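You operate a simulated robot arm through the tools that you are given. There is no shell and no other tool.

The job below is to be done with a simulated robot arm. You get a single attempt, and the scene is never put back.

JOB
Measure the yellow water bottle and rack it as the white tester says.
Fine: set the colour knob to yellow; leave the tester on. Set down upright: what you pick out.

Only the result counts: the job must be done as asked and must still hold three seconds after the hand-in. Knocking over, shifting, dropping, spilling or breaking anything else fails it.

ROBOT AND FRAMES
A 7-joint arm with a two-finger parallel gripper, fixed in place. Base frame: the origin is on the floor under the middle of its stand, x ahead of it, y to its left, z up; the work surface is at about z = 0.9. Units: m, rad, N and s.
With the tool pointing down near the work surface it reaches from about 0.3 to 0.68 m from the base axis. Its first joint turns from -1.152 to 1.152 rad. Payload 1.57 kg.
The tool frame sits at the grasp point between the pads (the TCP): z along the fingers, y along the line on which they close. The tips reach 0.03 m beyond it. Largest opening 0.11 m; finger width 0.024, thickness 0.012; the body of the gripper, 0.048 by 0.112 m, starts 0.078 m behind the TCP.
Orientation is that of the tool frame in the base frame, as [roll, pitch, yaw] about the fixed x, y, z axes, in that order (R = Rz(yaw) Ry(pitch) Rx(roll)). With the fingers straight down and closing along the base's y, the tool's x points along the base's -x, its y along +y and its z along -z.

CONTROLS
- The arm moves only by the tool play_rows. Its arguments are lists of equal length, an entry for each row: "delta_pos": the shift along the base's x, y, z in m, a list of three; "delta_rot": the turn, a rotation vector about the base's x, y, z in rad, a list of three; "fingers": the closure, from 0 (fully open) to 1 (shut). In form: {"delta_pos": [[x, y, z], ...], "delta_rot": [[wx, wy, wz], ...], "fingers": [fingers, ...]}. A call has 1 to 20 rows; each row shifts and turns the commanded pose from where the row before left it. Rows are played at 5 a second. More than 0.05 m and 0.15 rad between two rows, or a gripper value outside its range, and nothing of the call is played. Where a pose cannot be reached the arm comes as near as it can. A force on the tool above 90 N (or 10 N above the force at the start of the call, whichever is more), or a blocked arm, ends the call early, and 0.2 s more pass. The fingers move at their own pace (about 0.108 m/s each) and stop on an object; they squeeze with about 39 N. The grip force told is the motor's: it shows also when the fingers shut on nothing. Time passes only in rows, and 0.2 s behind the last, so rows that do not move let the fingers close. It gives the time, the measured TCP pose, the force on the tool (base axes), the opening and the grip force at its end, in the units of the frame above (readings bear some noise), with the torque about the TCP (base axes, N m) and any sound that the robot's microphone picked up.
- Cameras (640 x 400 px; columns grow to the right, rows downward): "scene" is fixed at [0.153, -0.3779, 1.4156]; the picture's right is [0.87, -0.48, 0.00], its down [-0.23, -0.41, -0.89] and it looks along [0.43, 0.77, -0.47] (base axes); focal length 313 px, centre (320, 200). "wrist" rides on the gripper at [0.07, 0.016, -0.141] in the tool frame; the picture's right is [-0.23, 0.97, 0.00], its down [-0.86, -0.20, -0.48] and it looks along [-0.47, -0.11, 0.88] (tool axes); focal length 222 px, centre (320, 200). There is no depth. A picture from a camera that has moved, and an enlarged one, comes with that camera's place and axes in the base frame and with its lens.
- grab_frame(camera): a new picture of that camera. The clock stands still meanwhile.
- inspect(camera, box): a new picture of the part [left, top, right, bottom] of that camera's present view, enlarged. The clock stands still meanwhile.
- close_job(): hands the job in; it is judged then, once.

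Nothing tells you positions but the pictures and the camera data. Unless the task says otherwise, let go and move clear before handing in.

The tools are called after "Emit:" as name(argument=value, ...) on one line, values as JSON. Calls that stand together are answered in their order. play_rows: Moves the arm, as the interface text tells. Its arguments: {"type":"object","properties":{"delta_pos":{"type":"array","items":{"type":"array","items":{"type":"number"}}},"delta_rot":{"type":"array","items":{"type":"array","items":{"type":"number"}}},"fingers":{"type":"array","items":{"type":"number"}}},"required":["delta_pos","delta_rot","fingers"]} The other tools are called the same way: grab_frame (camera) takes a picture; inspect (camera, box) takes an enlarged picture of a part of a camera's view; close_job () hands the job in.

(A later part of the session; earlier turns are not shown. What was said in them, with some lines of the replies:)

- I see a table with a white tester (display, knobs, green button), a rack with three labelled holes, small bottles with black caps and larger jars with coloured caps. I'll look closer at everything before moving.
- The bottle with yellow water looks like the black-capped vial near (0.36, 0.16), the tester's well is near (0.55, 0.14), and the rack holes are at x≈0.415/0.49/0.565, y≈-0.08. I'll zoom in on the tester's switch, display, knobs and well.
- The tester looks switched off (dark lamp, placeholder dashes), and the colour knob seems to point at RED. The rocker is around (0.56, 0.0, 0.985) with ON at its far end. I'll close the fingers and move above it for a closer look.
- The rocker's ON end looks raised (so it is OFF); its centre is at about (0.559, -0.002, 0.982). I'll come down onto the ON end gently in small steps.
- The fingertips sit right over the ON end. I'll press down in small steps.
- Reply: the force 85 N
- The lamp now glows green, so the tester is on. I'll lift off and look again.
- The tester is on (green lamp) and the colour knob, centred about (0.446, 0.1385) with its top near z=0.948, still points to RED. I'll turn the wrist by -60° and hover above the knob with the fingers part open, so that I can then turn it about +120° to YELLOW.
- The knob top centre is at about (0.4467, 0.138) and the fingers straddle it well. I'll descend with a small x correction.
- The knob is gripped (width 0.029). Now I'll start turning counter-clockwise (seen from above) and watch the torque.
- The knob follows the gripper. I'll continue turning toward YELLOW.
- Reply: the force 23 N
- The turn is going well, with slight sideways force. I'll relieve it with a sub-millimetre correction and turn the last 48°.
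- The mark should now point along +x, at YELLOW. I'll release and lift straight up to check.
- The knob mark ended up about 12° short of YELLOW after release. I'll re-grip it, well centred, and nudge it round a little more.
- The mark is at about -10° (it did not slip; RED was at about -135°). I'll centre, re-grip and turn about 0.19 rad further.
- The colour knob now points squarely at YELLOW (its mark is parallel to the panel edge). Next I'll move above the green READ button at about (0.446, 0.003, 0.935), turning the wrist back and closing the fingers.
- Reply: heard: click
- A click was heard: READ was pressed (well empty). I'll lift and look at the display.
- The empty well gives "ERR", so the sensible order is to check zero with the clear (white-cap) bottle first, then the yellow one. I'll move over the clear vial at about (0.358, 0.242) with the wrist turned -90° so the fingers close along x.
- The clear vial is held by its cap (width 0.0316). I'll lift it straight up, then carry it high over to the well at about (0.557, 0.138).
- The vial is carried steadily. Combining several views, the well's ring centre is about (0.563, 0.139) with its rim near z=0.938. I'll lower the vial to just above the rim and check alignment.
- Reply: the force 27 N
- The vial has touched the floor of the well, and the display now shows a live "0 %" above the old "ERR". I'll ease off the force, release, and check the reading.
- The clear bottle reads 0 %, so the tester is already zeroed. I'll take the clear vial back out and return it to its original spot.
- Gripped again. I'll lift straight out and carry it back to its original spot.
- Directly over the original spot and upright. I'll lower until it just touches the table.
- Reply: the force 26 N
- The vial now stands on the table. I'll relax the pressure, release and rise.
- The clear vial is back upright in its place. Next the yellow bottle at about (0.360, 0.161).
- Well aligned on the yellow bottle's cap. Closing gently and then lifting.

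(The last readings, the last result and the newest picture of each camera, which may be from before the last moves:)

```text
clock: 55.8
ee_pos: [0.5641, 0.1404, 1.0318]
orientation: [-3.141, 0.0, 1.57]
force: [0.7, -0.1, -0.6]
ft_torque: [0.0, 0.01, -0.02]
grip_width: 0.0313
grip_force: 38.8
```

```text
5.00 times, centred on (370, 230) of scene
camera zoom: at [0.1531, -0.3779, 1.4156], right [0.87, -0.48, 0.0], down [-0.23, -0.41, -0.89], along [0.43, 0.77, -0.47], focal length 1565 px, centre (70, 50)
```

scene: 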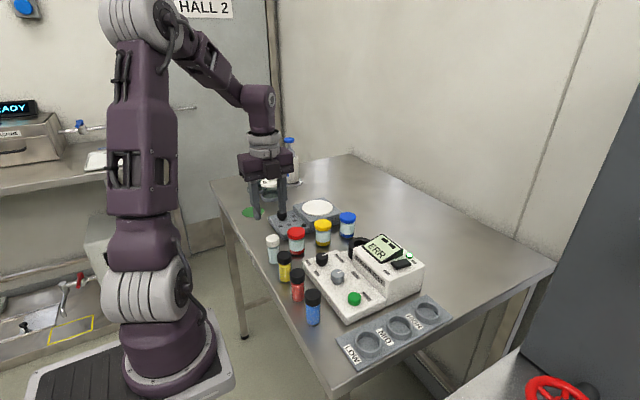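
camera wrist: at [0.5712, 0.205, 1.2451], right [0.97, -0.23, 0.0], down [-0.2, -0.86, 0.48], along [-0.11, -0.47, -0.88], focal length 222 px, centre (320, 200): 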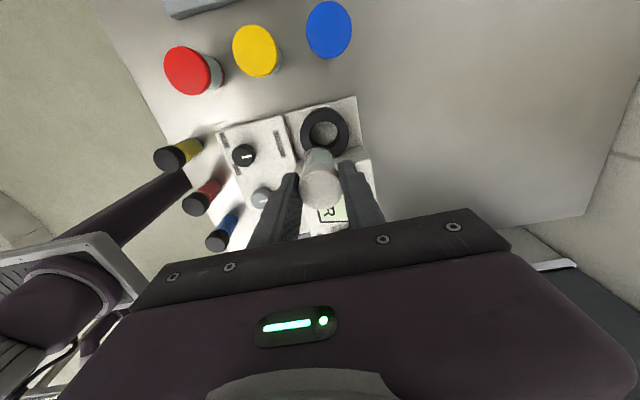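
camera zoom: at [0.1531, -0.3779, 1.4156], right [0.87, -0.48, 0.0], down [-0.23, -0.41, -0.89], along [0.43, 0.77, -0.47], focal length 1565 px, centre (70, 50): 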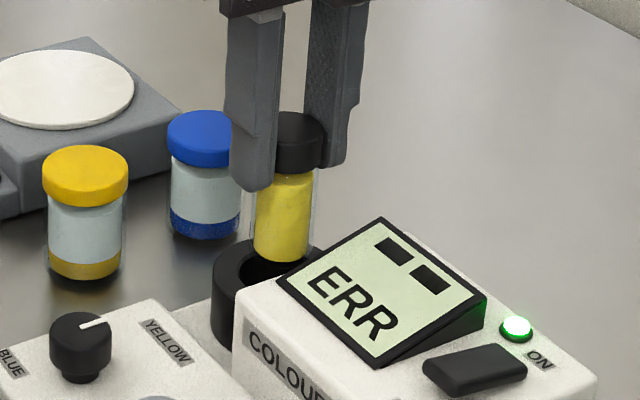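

Same alignment as with the clear vial. I'll lower it into the well.

Emit:
play_rows(delta_pos=[[-0.0012, -0.0018, 0], [0, 0, -0.012], [0, 0, -0.012], [0, 0, -0.01], [0, 0, -0.004], [0, 0, -0.003]], delta_rot=[[0, 0, 0], [0, 0, 0], [0, 0, 0], [0, 0, 0], [0, 0, 0], [0, 0, 0]], fingers=[0.78, 0.78, 0.78, 0.78, 0.78, 0.78])

Emit:
inspect(camera="scene", box=[320, 190, 420, 270])

```text
clock: 57.2
ee_pos: [0.5616, 0.1366, 0.9907]
orientation: [3.14, 0.0, 1.57]
force: [-0.6, 0.5, -0.3]
ft_torque: [0.04, 0.0, 0.0]
grip_width: 0.0314
grip_force: 39.5
```

```text
5.00 times, centred on (370, 230) of scene
camera zoom: at [0.1531, -0.3779, 1.4156], right [0.87, -0.48, 0.0], down [-0.23, -0.41, -0.89], along [0.43, 0.77, -0.47], focal length 1565 px, centre (70, 50)
```

zoom: 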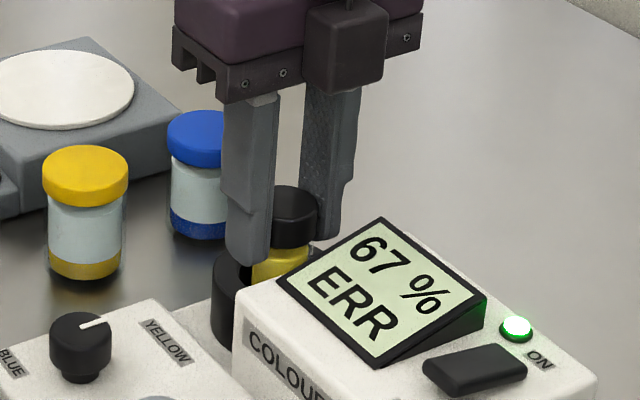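

It already reads 67 %. I'll seat the bottle fully.

Emit:
play_rows(delta_pos=[[0.0008, 0.0008, -0.0015], [0, 0, -0.0015], [0, 0, -0.001], [0, 0, 0]], delta_rot=[[0, 0, 0], [0, 0, 0], [0, 0, 0], [0, 0, 0]], fingers=[0.78, 0.78, 0.78, 0.78])

```text
clock: 58.2
ee_pos: [0.5639, 0.1371, 0.9887]
orientation: [3.139, 0.0, 1.57]
force: [-1.1, 0.2, 26.0]
ft_torque: [0.07, 0.1, 0.02]
grip_width: 0.0318
grip_force: 39.6
```

Emit:
play_rows(delta_pos=[[0, 0, 0.0014], [0, 0, 0], [0, 0, 0], [0, 0, 0.02], [0, 0, 0.03], [0, 0.01, 0.04], [0, 0, 0.03], [0, 0, 0]], delta_rot=[[0, 0, 0], [0, 0, 0], [0, 0, 0], [0, 0, 0], [0, 0, 0], [0, 0, 0], [0, 0, 0], [0, 0, 0]], fingers=[0.74, 0.64, 0.54, 0.54, 0.54, 0.54, 0.54, 0.54])

Emit:
inspect(camera="wrist", box=[220, 60, 420, 210])

Emit:
inspect(camera="scene", box=[320, 190, 430, 280])

```text
clock: 60.0
ee_pos: [0.5618, 0.1451, 1.1078]
orientation: [3.141, 0.001, 1.571]
force: [0.0, -0.4, -0.3]
ft_torque: [-0.04, 0.0, 0.01]
grip_width: 0.0507
grip_force: 0.0
```

```text
2.67 times, centred on (320, 135) of wrist
camera zoom: at [0.5773, 0.2156, 1.2495], right [0.97, -0.23, 0.0], down [-0.2, -0.86, 0.48], along [-0.11, -0.47, -0.88], focal length 592 px, centre (320, 373)
```

zoom: 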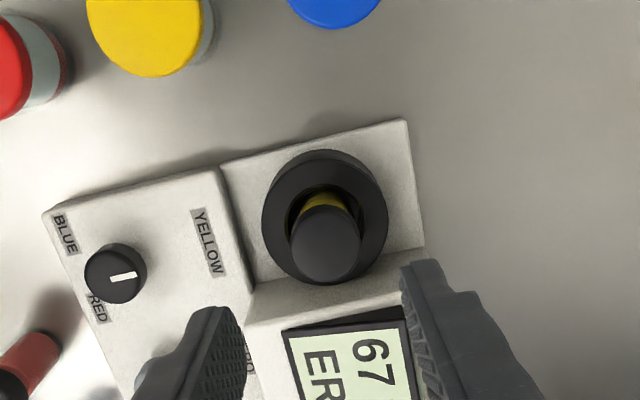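

```text
4.44 times, centred on (375, 235) of scene
camera zoom: at [0.153, -0.3779, 1.4156], right [0.87, -0.48, 0.0], down [-0.23, -0.41, -0.89], along [0.43, 0.77, -0.47], focal length 1391 px, centre (76, 44)
```

zoom: 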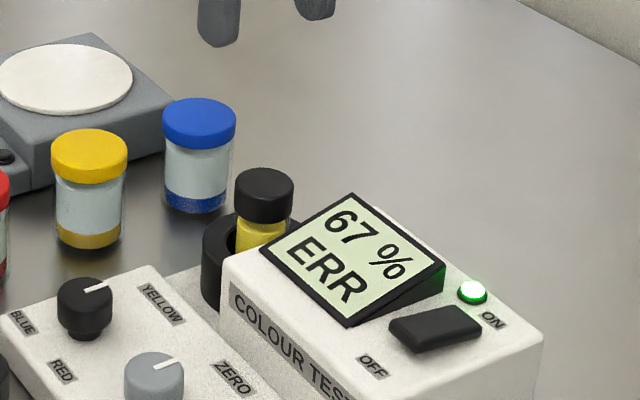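

The yellow bottle is seated and reads 67 %. Now I'll press READ to get the verdict.

Emit:
play_rows(delta_pos=[[-0.0288, -0.0354, 0], [-0.0288, -0.0354, 0], [-0.0288, -0.0354, 0], [-0.0288, -0.0354, 0], [0, 0, 0], [0, 0, -0.04], [0, 0, -0.04], [0, 0, -0.03], [0, 0, -0.012], [0, 0, 0]], delta_rot=[[0, 0, 0], [0, 0, 0], [0, 0, 0], [0, 0, 0], [0, 0, 0], [0, 0, 0], [0, 0, 0], [0, 0, 0], [0, 0, 0], [0, 0, 0]], fingers=[0.6, 0.8, 1, 1, 1, 1, 1, 1, 1, 1])

Emit:
inspect(camera="scene", box=[310, 220, 430, 320])

Emit:
inspect(camera="wrist", box=[230, 80, 430, 230])

```text
clock: 62.2
ee_pos: [0.4494, 0.0054, 0.988]
orientation: [3.142, 0.0, 1.571]
force: [0.0, -0.6, 0.0]
ft_torque: [0.0, -0.04, -0.03]
grip_width: 0.0
grip_force: 21.2
```

```text
4.00 times, centred on (370, 270) of scene
camera zoom: at [0.153, -0.3779, 1.4156], right [0.87, -0.48, 0.0], down [-0.23, -0.41, -0.89], along [0.43, 0.77, -0.47], focal length 1252 px, centre (120, -80)
```

zoom: 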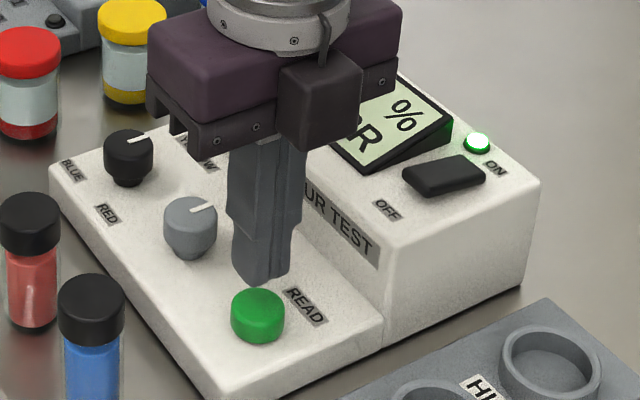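

```text
2.67 times, centred on (330, 155) of wrist
camera zoom: at [0.4657, 0.0758, 1.1295], right [0.97, -0.23, 0.0], down [-0.2, -0.86, 0.48], along [-0.11, -0.47, -0.88], focal length 592 px, centre (293, 320)
```

zoom: 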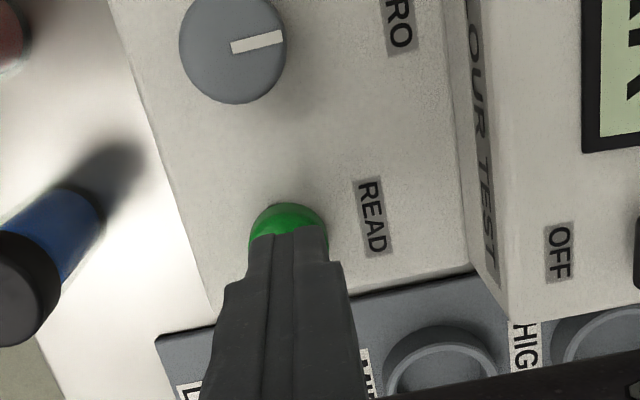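

Emit:
play_rows(delta_pos=[[-0.0025, -0.0015, -0.008], [0, 0, -0.006], [0, 0, -0.003], [0, 0, -0.003], [0, 0, -0.002], [0, 0, -0.002]], delta_rot=[[0, 0, 0], [0, 0, 0], [0, 0, 0], [0, 0, 0], [0, 0, 0], [0, 0, 0]], fingers=[1, 1, 1, 1, 1, 1])

```text
clock: 63.6
ee_pos: [0.447, 0.0054, 0.9643]
orientation: [3.137, 0.001, 1.573]
force: [7.2, 2.1, 17.8]
ft_torque: [0.09, -0.23, -0.01]
grip_width: 0.0
grip_force: 20.8
heard: click
```

A click: READ is pressed. I'll lift and read the display.

Emit:
play_rows(delta_pos=[[0, 0, 0.02], [0, 0, 0.04], [-0.02, -0.02, 0.04], [0, 0, 0.02], [0, 0, 0]], delta_rot=[[0, 0, 0], [0, 0, 0], [0, 0, 0], [0, 0, 0], [0, 0, 0]], fingers=[1, 1, 1, 1, 1])

Emit:
inspect(camera="scene", box=[320, 200, 440, 300])

Emit:
inspect(camera="scene", box=[360, 225, 420, 275])

```text
clock: 64.8
ee_pos: [0.4263, -0.0149, 1.0823]
orientation: [3.141, 0.0, 1.571]
force: [-0.3, -0.1, 0.0]
ft_torque: [0.0, -0.02, 0.06]
grip_width: 0.0
grip_force: 21.4
```

```text
4.00 times, centred on (380, 250) of scene
camera zoom: at [0.153, -0.378, 1.4156], right [0.87, -0.48, 0.0], down [-0.23, -0.41, -0.89], along [0.43, 0.77, -0.47], focal length 1252 px, centre (80, 0)
```

zoom: 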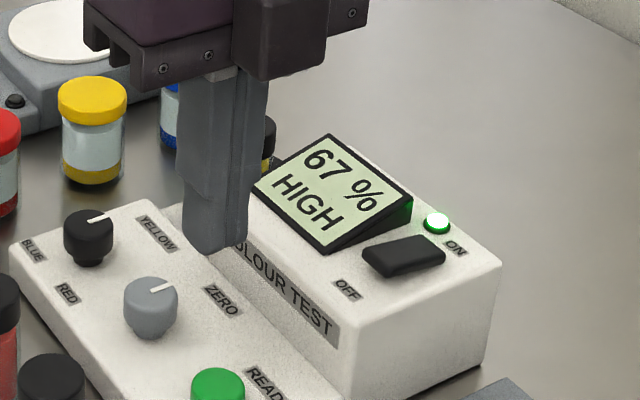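

```text
8.00 times, centred on (390, 250) of scene
camera zoom: at [0.153, -0.378, 1.4156], right [0.87, -0.48, 0.0], down [-0.23, -0.41, -0.89], along [0.43, 0.77, -0.47], focal length 2504 px, centre (-240, -200)
```

zoom: 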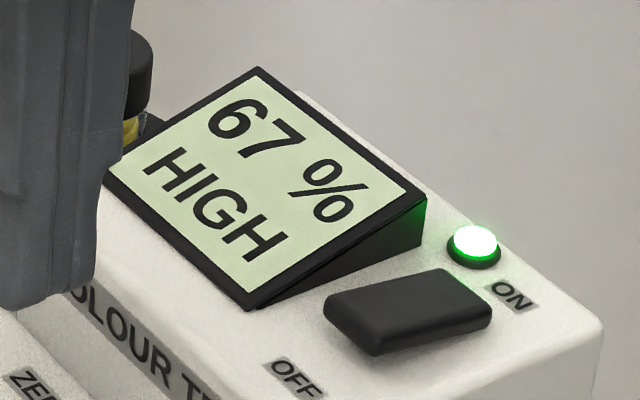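

The tester says 67 % — HIGH, so the yellow bottle goes into the HIGH hole of the rack. I'll go back to the well to fetch it.

Emit:
play_rows(delta_pos=[[0.0273, 0.0312, 0.006], [0.0273, 0.0312, 0.006], [0.0273, 0.0312, 0.006], [0.0273, 0.0312, 0.006], [0.0273, 0.0312, 0], [0, 0, 0], [0, 0, -0.04], [0, 0, -0.035], [0, 0, -0.025], [0, 0, 0]], delta_rot=[[0, 0, 0], [0, 0, 0], [0, 0, 0], [0, 0, 0], [0, 0, 0], [0, 0, 0], [0, 0, 0], [0, 0, 0], [0, 0, 0], [0, 0, 0]], fingers=[1, 0.9, 0.7, 0.54, 0.54, 0.54, 0.54, 0.54, 0.54, 0.54])

Emit:
inspect(camera="wrist", box=[230, 80, 430, 230])

Emit:
inspect(camera="scene", box=[320, 190, 420, 270])

```text
clock: 67.0
ee_pos: [0.5589, 0.1392, 1.0055]
orientation: [-3.141, 0.001, 1.571]
force: [0.1, -0.5, 0.2]
ft_torque: [0.01, 0.03, 0.0]
grip_width: 0.0507
grip_force: 0.2
```

```text
2.67 times, centred on (330, 155) of wrist
camera zoom: at [0.5752, 0.2089, 1.1474], right [0.97, -0.23, 0.0], down [-0.2, -0.86, 0.48], along [-0.11, -0.47, -0.88], focal length 592 px, centre (293, 320)
```

zoom: 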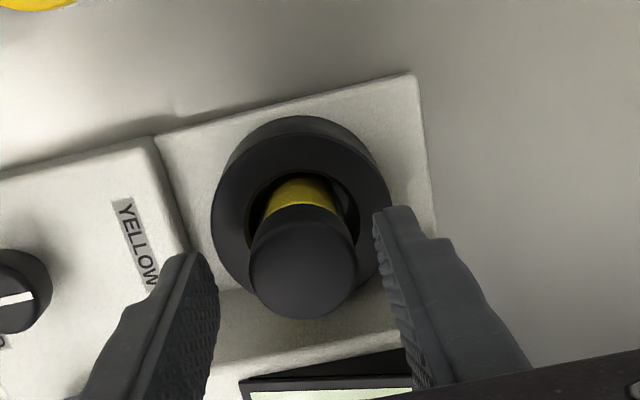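

```text
5.00 times, centred on (370, 230) of scene
camera zoom: at [0.153, -0.3779, 1.4156], right [0.87, -0.48, 0.0], down [-0.23, -0.41, -0.89], along [0.43, 0.77, -0.47], focal length 1565 px, centre (70, 50)
```

zoom: 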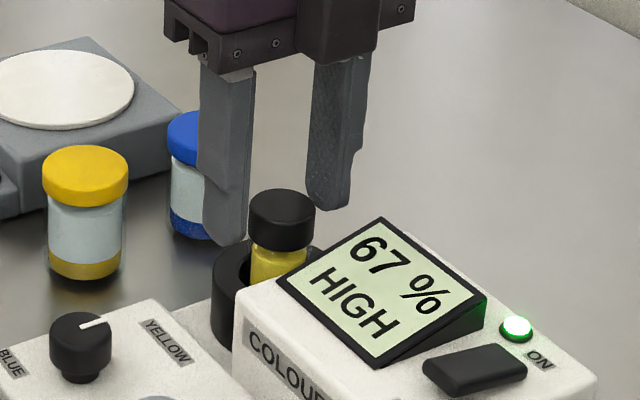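

Emit:
play_rows(delta_pos=[[0.0032, -0.001, 0], [0, 0, -0.009], [0, 0, -0.0085], [0, 0, 0], [0, 0, 0], [0, 0, 0], [0, 0, 0], [0, 0, 0]], delta_rot=[[0, 0, 0], [0, 0, 0], [0, 0, 0], [0, 0, 0], [0, 0, 0], [0, 0, 0], [0, 0, 0], [0, 0, 0]], fingers=[0.54, 0.54, 0.54, 0.54, 0.6, 0.68, 0.78, 0.78])

Emit:
inspect(camera="scene", box=[320, 190, 420, 270])

```text
clock: 68.8
ee_pos: [0.5637, 0.1387, 0.9898]
orientation: [-3.141, 0.001, 1.571]
force: [0.2, 0.8, 0.0]
ft_torque: [-0.01, -0.02, 0.0]
grip_width: 0.0318
grip_force: 39.0
```

```text
5.00 times, centred on (370, 230) of scene
camera zoom: at [0.1531, -0.3779, 1.4156], right [0.87, -0.48, 0.0], down [-0.23, -0.41, -0.89], along [0.43, 0.77, -0.47], focal length 1565 px, centre (70, 50)
```

zoom: 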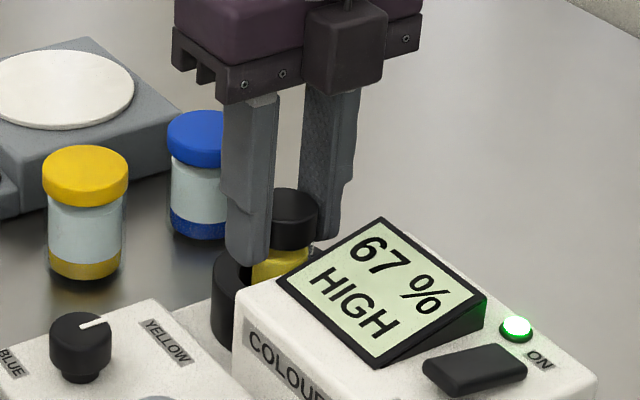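

Gripped. I'll lift it well above the display height and carry it toward the HIGH hole around (0.564, -0.078).

Emit:
play_rows(delta_pos=[[0, 0, 0.02], [0, 0, 0.04], [0, 0, 0.04], [0, 0, 0.04], [0, -0.0434, 0], [0, -0.0434, 0], [0, -0.0434, 0], [0, -0.0434, 0], [0, -0.0434, 0], [0, 0, 0]], delta_rot=[[0, 0, 0], [0, 0, 0], [0, 0, 0], [0, 0, 0], [0, 0, 0], [0, 0, 0], [0, 0, 0], [0, 0, 0], [0, 0, 0], [0, 0, 0]], fingers=[0.78, 0.78, 0.78, 0.78, 0.78, 0.78, 0.78, 0.78, 0.78, 0.78])

Emit:
grab_frame(camera="wrist")

Emit:
inspect(camera="wrist", box=[230, 80, 430, 230])

Emit:
inspect(camera="scene", box=[330, 170, 480, 370])

```text
clock: 71.0
ee_pos: [0.5654, -0.0763, 1.1317]
orientation: [3.141, 0.001, 1.571]
force: [-0.4, -0.6, -0.2]
ft_torque: [0.02, -0.03, -0.01]
grip_width: 0.0318
grip_force: 38.7
```

```text
taken
camera wrist: at [0.5815, -0.0073, 1.2721], right [0.97, -0.23, 0.0], down [-0.2, -0.86, 0.48], along [-0.11, -0.47, -0.88], focal length 222 px, centre (320, 200)
```

wrist: 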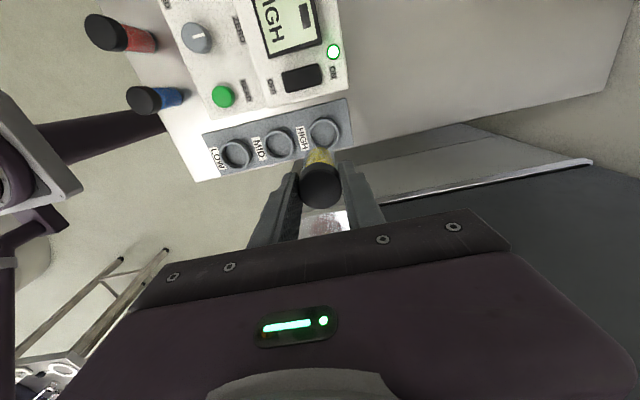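

```text
2.67 times, centred on (330, 155) of wrist
camera zoom: at [0.5815, -0.0073, 1.2721], right [0.97, -0.23, 0.0], down [-0.2, -0.86, 0.48], along [-0.11, -0.47, -0.88], focal length 592 px, centre (293, 320)
```

zoom: 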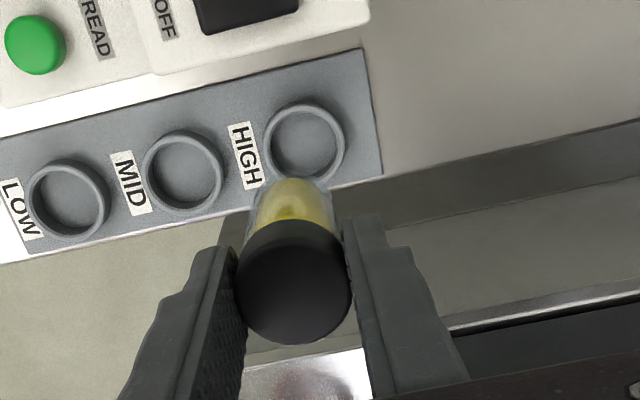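

```text
2.00 times, centred on (405, 270) of scene
camera zoom: at [0.153, -0.378, 1.4156], right [0.87, -0.48, 0.0], down [-0.23, -0.41, -0.89], along [0.43, 0.77, -0.47], focal length 626 px, centre (150, 60)
```

zoom: 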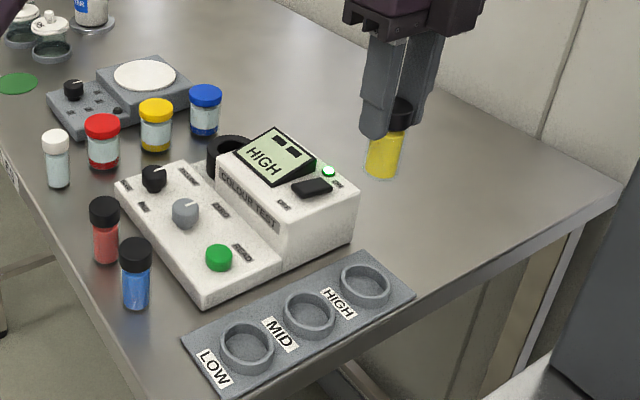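

The HIGH hole appears centred at about (0.571, -0.081). I'll shift over it, lower most of the way and check again.

Emit:
play_rows(delta_pos=[[0.005, -0.005, 0], [0, 0, -0.04], [0, 0, -0.04], [0, 0, -0.015], [0, 0, 0]], delta_rot=[[0, 0, 0], [0, 0, 0], [0, 0, 0], [0, 0, 0], [0, 0, 0]], fingers=[0.78, 0.78, 0.78, 0.78, 0.78])

Emit:
inspect(camera="wrist", box=[230, 80, 430, 230])

Emit:
inspect(camera="scene", box=[380, 230, 480, 340])

```text
clock: 72.2
ee_pos: [0.5694, -0.0809, 1.0357]
orientation: [3.141, 0.002, 1.572]
force: [0.2, -0.4, -0.9]
ft_torque: [-0.01, 0.01, -0.04]
grip_width: 0.0315
grip_force: 39.4
```

```text
2.67 times, centred on (330, 155) of wrist
camera zoom: at [0.5853, -0.0105, 1.1768], right [0.97, -0.23, 0.0], down [-0.2, -0.86, 0.48], along [-0.11, -0.47, -0.88], focal length 592 px, centre (293, 320)
```

zoom: 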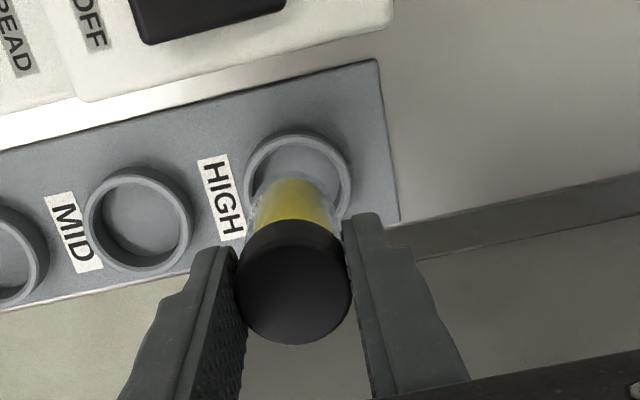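

```text
3.64 times, centred on (430, 285) of scene
camera zoom: at [0.1531, -0.3779, 1.4156], right [0.87, -0.48, 0.0], down [-0.23, -0.41, -0.89], along [0.43, 0.77, -0.47], focal length 1138 px, centre (-80, -109)
```

zoom: 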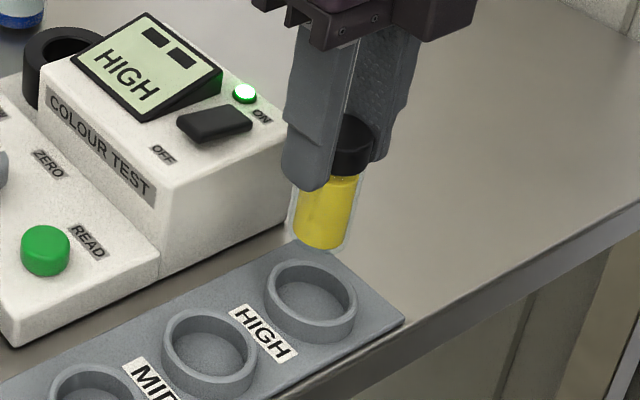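

Emit:
play_rows(delta_pos=[[0.0017, -0.001, 0], [0, 0, -0.012], [0, 0, -0.01], [0, 0, 0]], delta_rot=[[0, 0, 0], [0, 0, 0], [0, 0, 0], [0, 0, 0]], fingers=[0.78, 0.78, 0.78, 0.78])

Emit:
inspect(camera="wrist", box=[230, 80, 430, 230])

Emit:
inspect(camera="scene", box=[390, 260, 470, 330])

```text
clock: 73.2
ee_pos: [0.5713, -0.0817, 1.0131]
orientation: [3.14, 0.0, 1.571]
force: [-0.5, 0.2, 0.1]
ft_torque: [0.03, 0.01, 0.0]
grip_width: 0.0315
grip_force: 38.8
```

```text
2.67 times, centred on (330, 155) of wrist
camera zoom: at [0.5876, -0.0128, 1.1546], right [0.97, -0.23, 0.0], down [-0.2, -0.86, 0.48], along [-0.11, -0.47, -0.88], focal length 592 px, centre (293, 320)
```

zoom: 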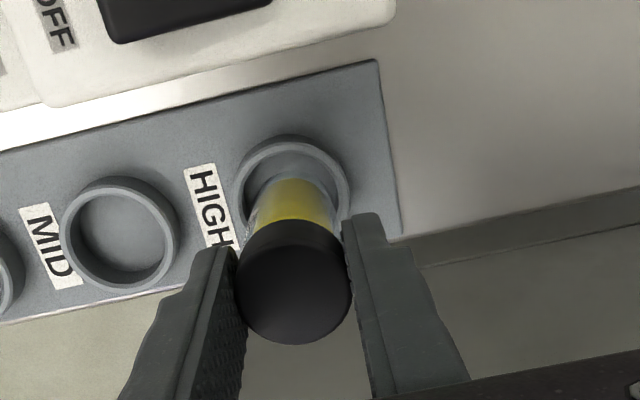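

```text
5.71 times, centred on (430, 295) of scene
camera zoom: at [0.1531, -0.3779, 1.4156], right [0.87, -0.48, 0.0], down [-0.23, -0.41, -0.89], along [0.43, 0.77, -0.47], focal length 1788 px, centre (-309, -343)
```

zoom: 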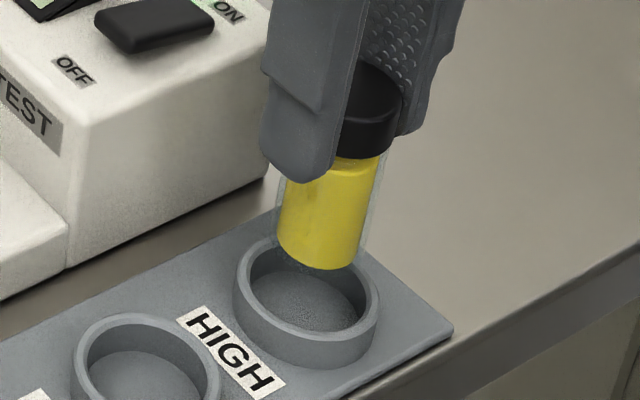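

Aligned with the HIGH ring in both views. I'll lower slowly into it.

Emit:
play_rows(delta_pos=[[0.0002, 0, -0.006], [0, 0, -0.005], [0, 0, -0.005], [0, 0, 0]], delta_rot=[[0, 0, 0], [0, 0, 0], [0, 0, 0], [0, 0, 0]], fingers=[0.78, 0.78, 0.78, 0.78])

Emit:
inspect(camera="wrist", box=[230, 80, 430, 230])

Emit:
inspect(camera="scene", box=[390, 260, 470, 330])

```text
clock: 74.2
ee_pos: [0.5717, -0.0829, 0.9965]
orientation: [3.142, 0.0, 1.571]
force: [-0.3, 0.2, -1.3]
ft_torque: [0.0, 0.01, 0.0]
grip_width: 0.0316
grip_force: 38.7
```

```text
2.67 times, centred on (330, 155) of wrist
camera zoom: at [0.5882, -0.0141, 1.1376], right [0.97, -0.23, 0.0], down [-0.2, -0.86, 0.48], along [-0.11, -0.47, -0.88], focal length 592 px, centre (293, 320)
```

zoom: 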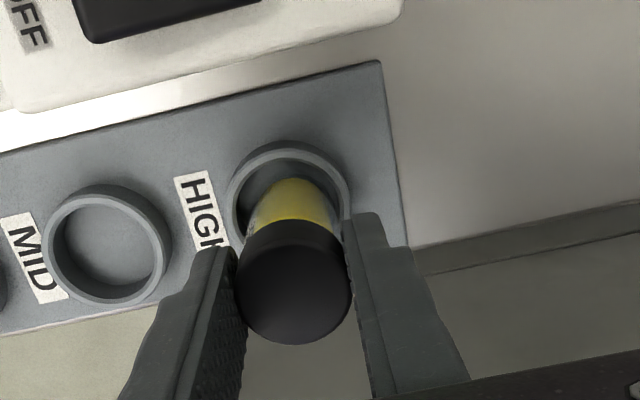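

```text
5.71 times, centred on (430, 295) of scene
camera zoom: at [0.1531, -0.3779, 1.4156], right [0.87, -0.48, 0.0], down [-0.23, -0.41, -0.89], along [0.43, 0.77, -0.47], focal length 1788 px, centre (-309, -343)
```

zoom: 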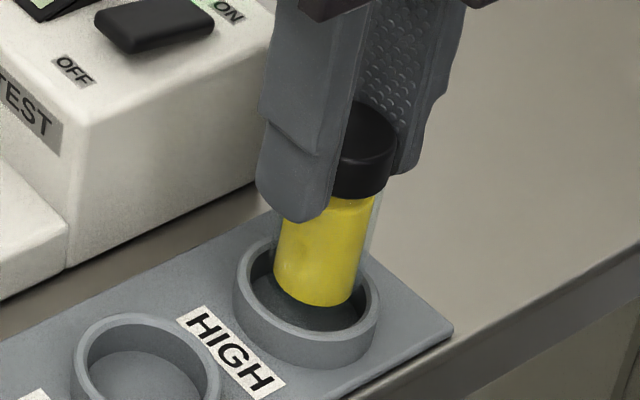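

Emit:
play_rows(delta_pos=[[-0.0012, 0, -0.004], [0, 0, -0.004], [0, 0, -0.002], [0, 0, 0]], delta_rot=[[0, 0, 0], [0, 0, 0], [0, 0, 0], [0, 0, 0]], fingers=[0.78, 0.78, 0.78, 0.78])

Emit:
inspect(camera="scene", box=[390, 260, 470, 330])

```text
clock: 75.2
ee_pos: [0.5714, -0.0829, 0.9863]
orientation: [-3.139, 0.001, 1.571]
force: [-0.5, 1.1, 0.2]
ft_torque: [0.02, 0.0, 0.0]
grip_width: 0.0313
grip_force: 39.0
```

```text
5.71 times, centred on (430, 295) of scene
camera zoom: at [0.1531, -0.3779, 1.4156], right [0.87, -0.48, 0.0], down [-0.23, -0.41, -0.89], along [0.43, 0.77, -0.47], focal length 1788 px, centre (-309, -343)
```

zoom: 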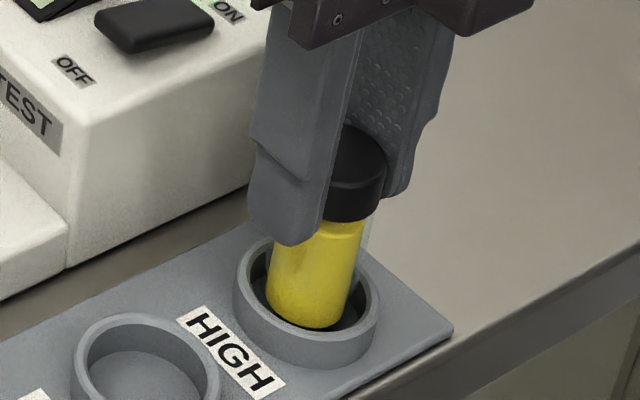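

The bottle is well inside the ring. A few more small steps until it touches the floor.

Emit:
play_rows(delta_pos=[[0, 0, -0.0015], [0, 0, -0.0015], [0, 0, 0]], delta_rot=[[0, 0, 0], [0, 0, 0], [0, 0, 0]], fingers=[0.78, 0.78, 0.78])

```text
clock: 76.0
ee_pos: [0.5711, -0.0831, 0.9831]
orientation: [3.141, 0.001, 1.571]
force: [-1.6, 0.9, 2.3]
ft_torque: [0.06, 0.03, -0.01]
grip_width: 0.0317
grip_force: 38.8
```

Emit:
play_rows(delta_pos=[[0, 0, -0.001], [0, 0, 0]], delta_rot=[[0, 0, 0], [0, 0, 0]], fingers=[0.78, 0.78])

Emit:
inspect(camera="scene", box=[390, 260, 470, 330])

Emit:
inspect(camera="wrist", box=[230, 80, 430, 230])

```text
clock: 76.6
ee_pos: [0.5712, -0.0826, 0.9819]
orientation: [-3.141, 0.0, 1.571]
force: [-4.0, 3.9, 15.1]
ft_torque: [0.29, 0.24, 0.02]
grip_width: 0.0314
grip_force: 39.1
```

```text
5.71 times, centred on (430, 295) of scene
camera zoom: at [0.1527, -0.3778, 1.4157], right [0.87, -0.48, 0.0], down [-0.23, -0.41, -0.89], along [0.43, 0.77, -0.47], focal length 1788 px, centre (-309, -343)
```

zoom: 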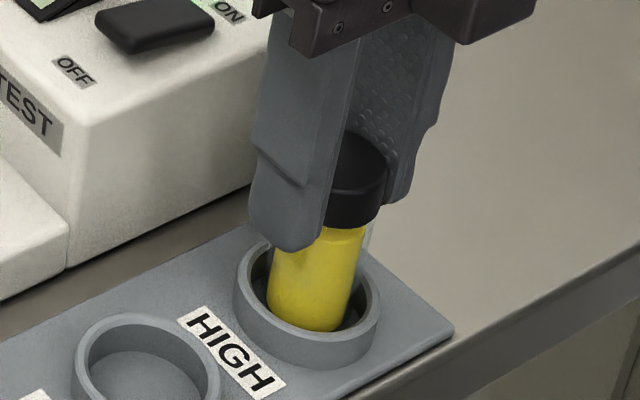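

```text
2.67 times, centred on (330, 155) of wrist
camera zoom: at [0.5873, -0.0137, 1.1241], right [0.97, -0.23, 0.0], down [-0.2, -0.86, 0.48], along [-0.11, -0.47, -0.88], focal length 592 px, centre (293, 320)
```

zoom: 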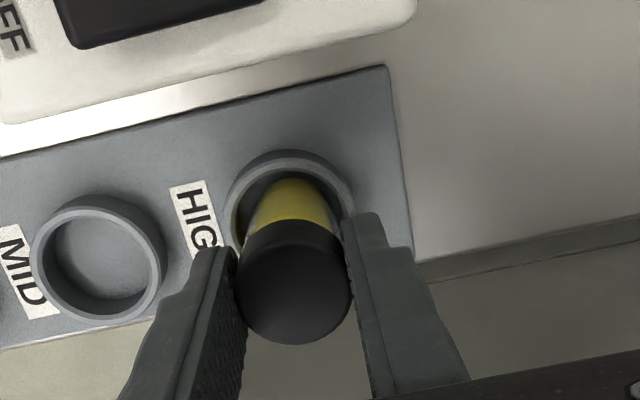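

Contact with the rack floor (bottle inside the ring, upright). Relax, release and rise straight up.

Emit:
play_rows(delta_pos=[[0, 0, 0.0007], [0, 0, 0], [0, 0, 0], [0, 0, 0], [0, 0, 0.02], [0, 0, 0.03], [0, 0, 0.04], [0, 0, 0.04], [0, 0, 0]], delta_rot=[[0, 0, 0], [0, 0, 0], [0, 0, 0], [0, 0, 0], [0, 0, 0], [0, 0, 0], [0, 0, 0], [0, 0, 0], [0, 0, 0]], fingers=[0.74, 0.68, 0.6, 0.54, 0.54, 0.54, 0.54, 0.54, 0.54])

Emit:
inspect(camera="wrist", box=[230, 80, 430, 230])

Emit:
inspect(camera="scene", box=[360, 220, 480, 330])

```text
clock: 78.6
ee_pos: [0.5707, -0.0844, 1.1144]
orientation: [3.141, 0.001, 1.571]
force: [-0.4, -0.8, 0.5]
ft_torque: [0.0, 0.0, 0.0]
grip_width: 0.0507
grip_force: 0.1
```

```text
2.67 times, centred on (330, 155) of wrist
camera zoom: at [0.5861, -0.0147, 1.2551], right [0.97, -0.23, 0.0], down [-0.2, -0.86, 0.48], along [-0.11, -0.47, -0.88], focal length 592 px, centre (293, 320)
```

zoom: 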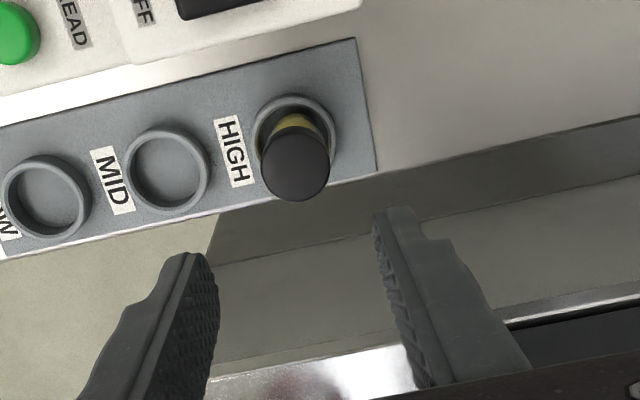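

```text
3.64 times, centred on (420, 275) of scene
camera zoom: at [0.153, -0.3779, 1.4156], right [0.87, -0.48, 0.0], down [-0.23, -0.41, -0.89], along [0.43, 0.77, -0.47], focal length 1138 px, centre (-44, -73)
```

zoom: 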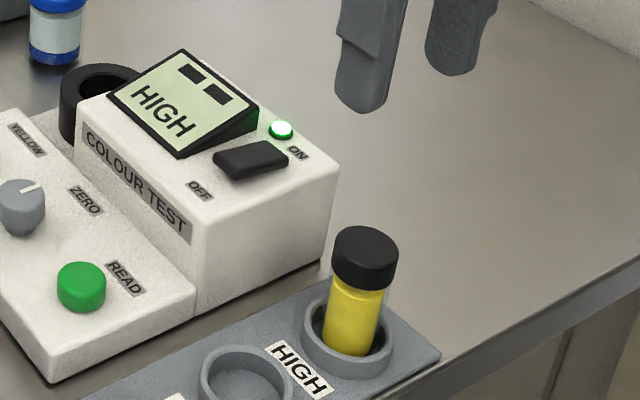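

The yellow bottle stands upright in the HIGH hole and the tester still shows HIGH with its lamp on. I'll move the arm clear and do a final overall check.

Emit:
play_rows(delta_pos=[[0, 0, 0.04], [0, 0, 0.04], [0, 0, 0.03], [-0.03, 0.02, 0], [-0.03, 0.02, 0], [-0.03, 0.02, 0], [0, 0, 0], [0, 0, 0]], delta_rot=[[0, 0, 0], [0, 0, 0], [0, 0, 0], [0, 0, 0], [0, 0, 0], [0, 0, 0], [0, 0, 0], [0, 0, 0]], fingers=[0.54, 0.54, 0.54, 0.54, 0.54, 0.54, 0.54, 0.54])

Emit:
grab_frame(camera="scene")

Emit:
inspect(camera="scene", box=[240, 200, 460, 370])

Emit:
grab_frame(camera="wrist")

```text
clock: 80.4
ee_pos: [0.4816, -0.0234, 1.2215]
orientation: [3.141, 0.0, 1.57]
force: [-0.2, -1.4, -0.2]
ft_torque: [-0.01, -0.04, 0.0]
grip_width: 0.0506
grip_force: 0.0
```

```text
taken
```

scene: 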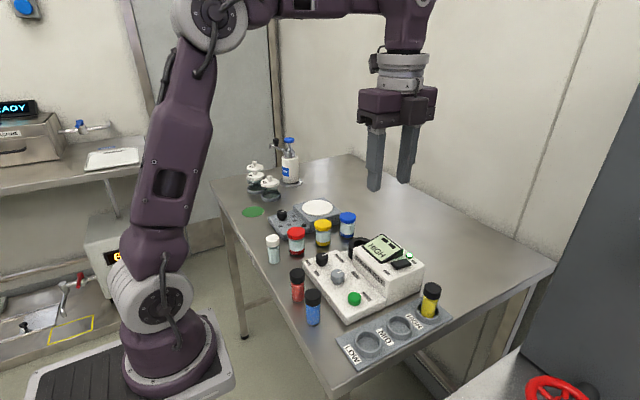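

```text
2.35 times, centred on (350, 285) of scene
camera zoom: at [0.153, -0.3779, 1.4156], right [0.87, -0.48, 0.0], down [-0.23, -0.41, -0.89], along [0.43, 0.77, -0.47], focal length 736 px, centre (249, 0)
```

zoom: 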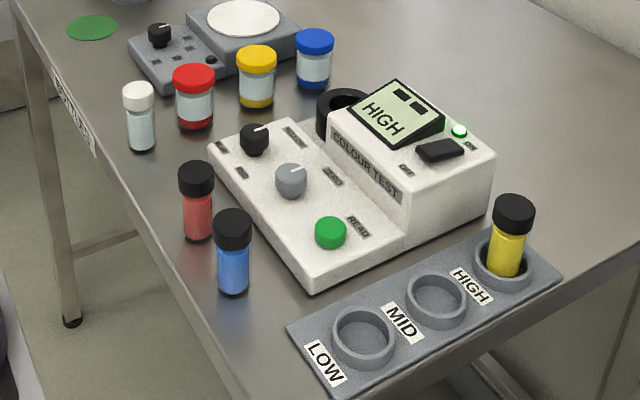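

```text
taken
camera wrist: at [0.4975, 0.0464, 1.3641], right [0.97, -0.23, 0.0], down [-0.2, -0.86, 0.48], along [-0.11, -0.47, -0.88], focal length 222 px, centre (320, 200)
```

wrist: 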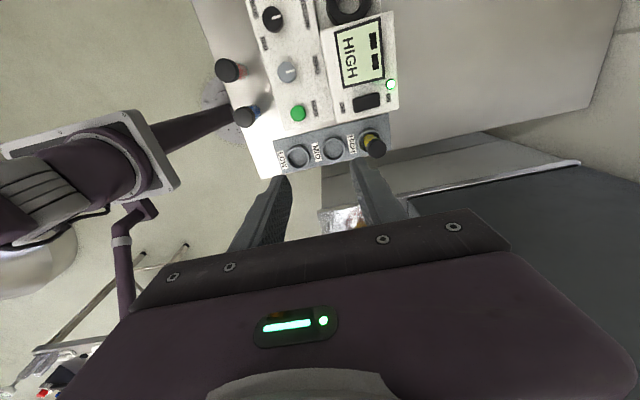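

Everything is in order: the yellow bottle is upright in HIGH, the clear bottle is back in its place, the knob is on YELLOW, the tester is on, and nothing else has moved. Handing in.

Emit:
close_job()

```text
The job is handed in.
```

The yellow bottle read 67 % on the white tester, which called it HIGH. It now stands upright in the rack's HIGH hole, and the job is handed in.

- **Tester:** it was off at the start, so I switched it on and left it on. I turned the colour knob from RED to YELLOW.
- **Zero check:** my first READ press, with the well empty, gave ERR. I then put the clear white-capped bottle in the well. It read 0 %, so I left the ZERO knob alone.
- **Clear bottle:** I set it back upright on the table, within a few millimetres of where it stood.

In the last pictures nothing else had been knocked over or visibly moved, and the arm was clear with the gripper empty.
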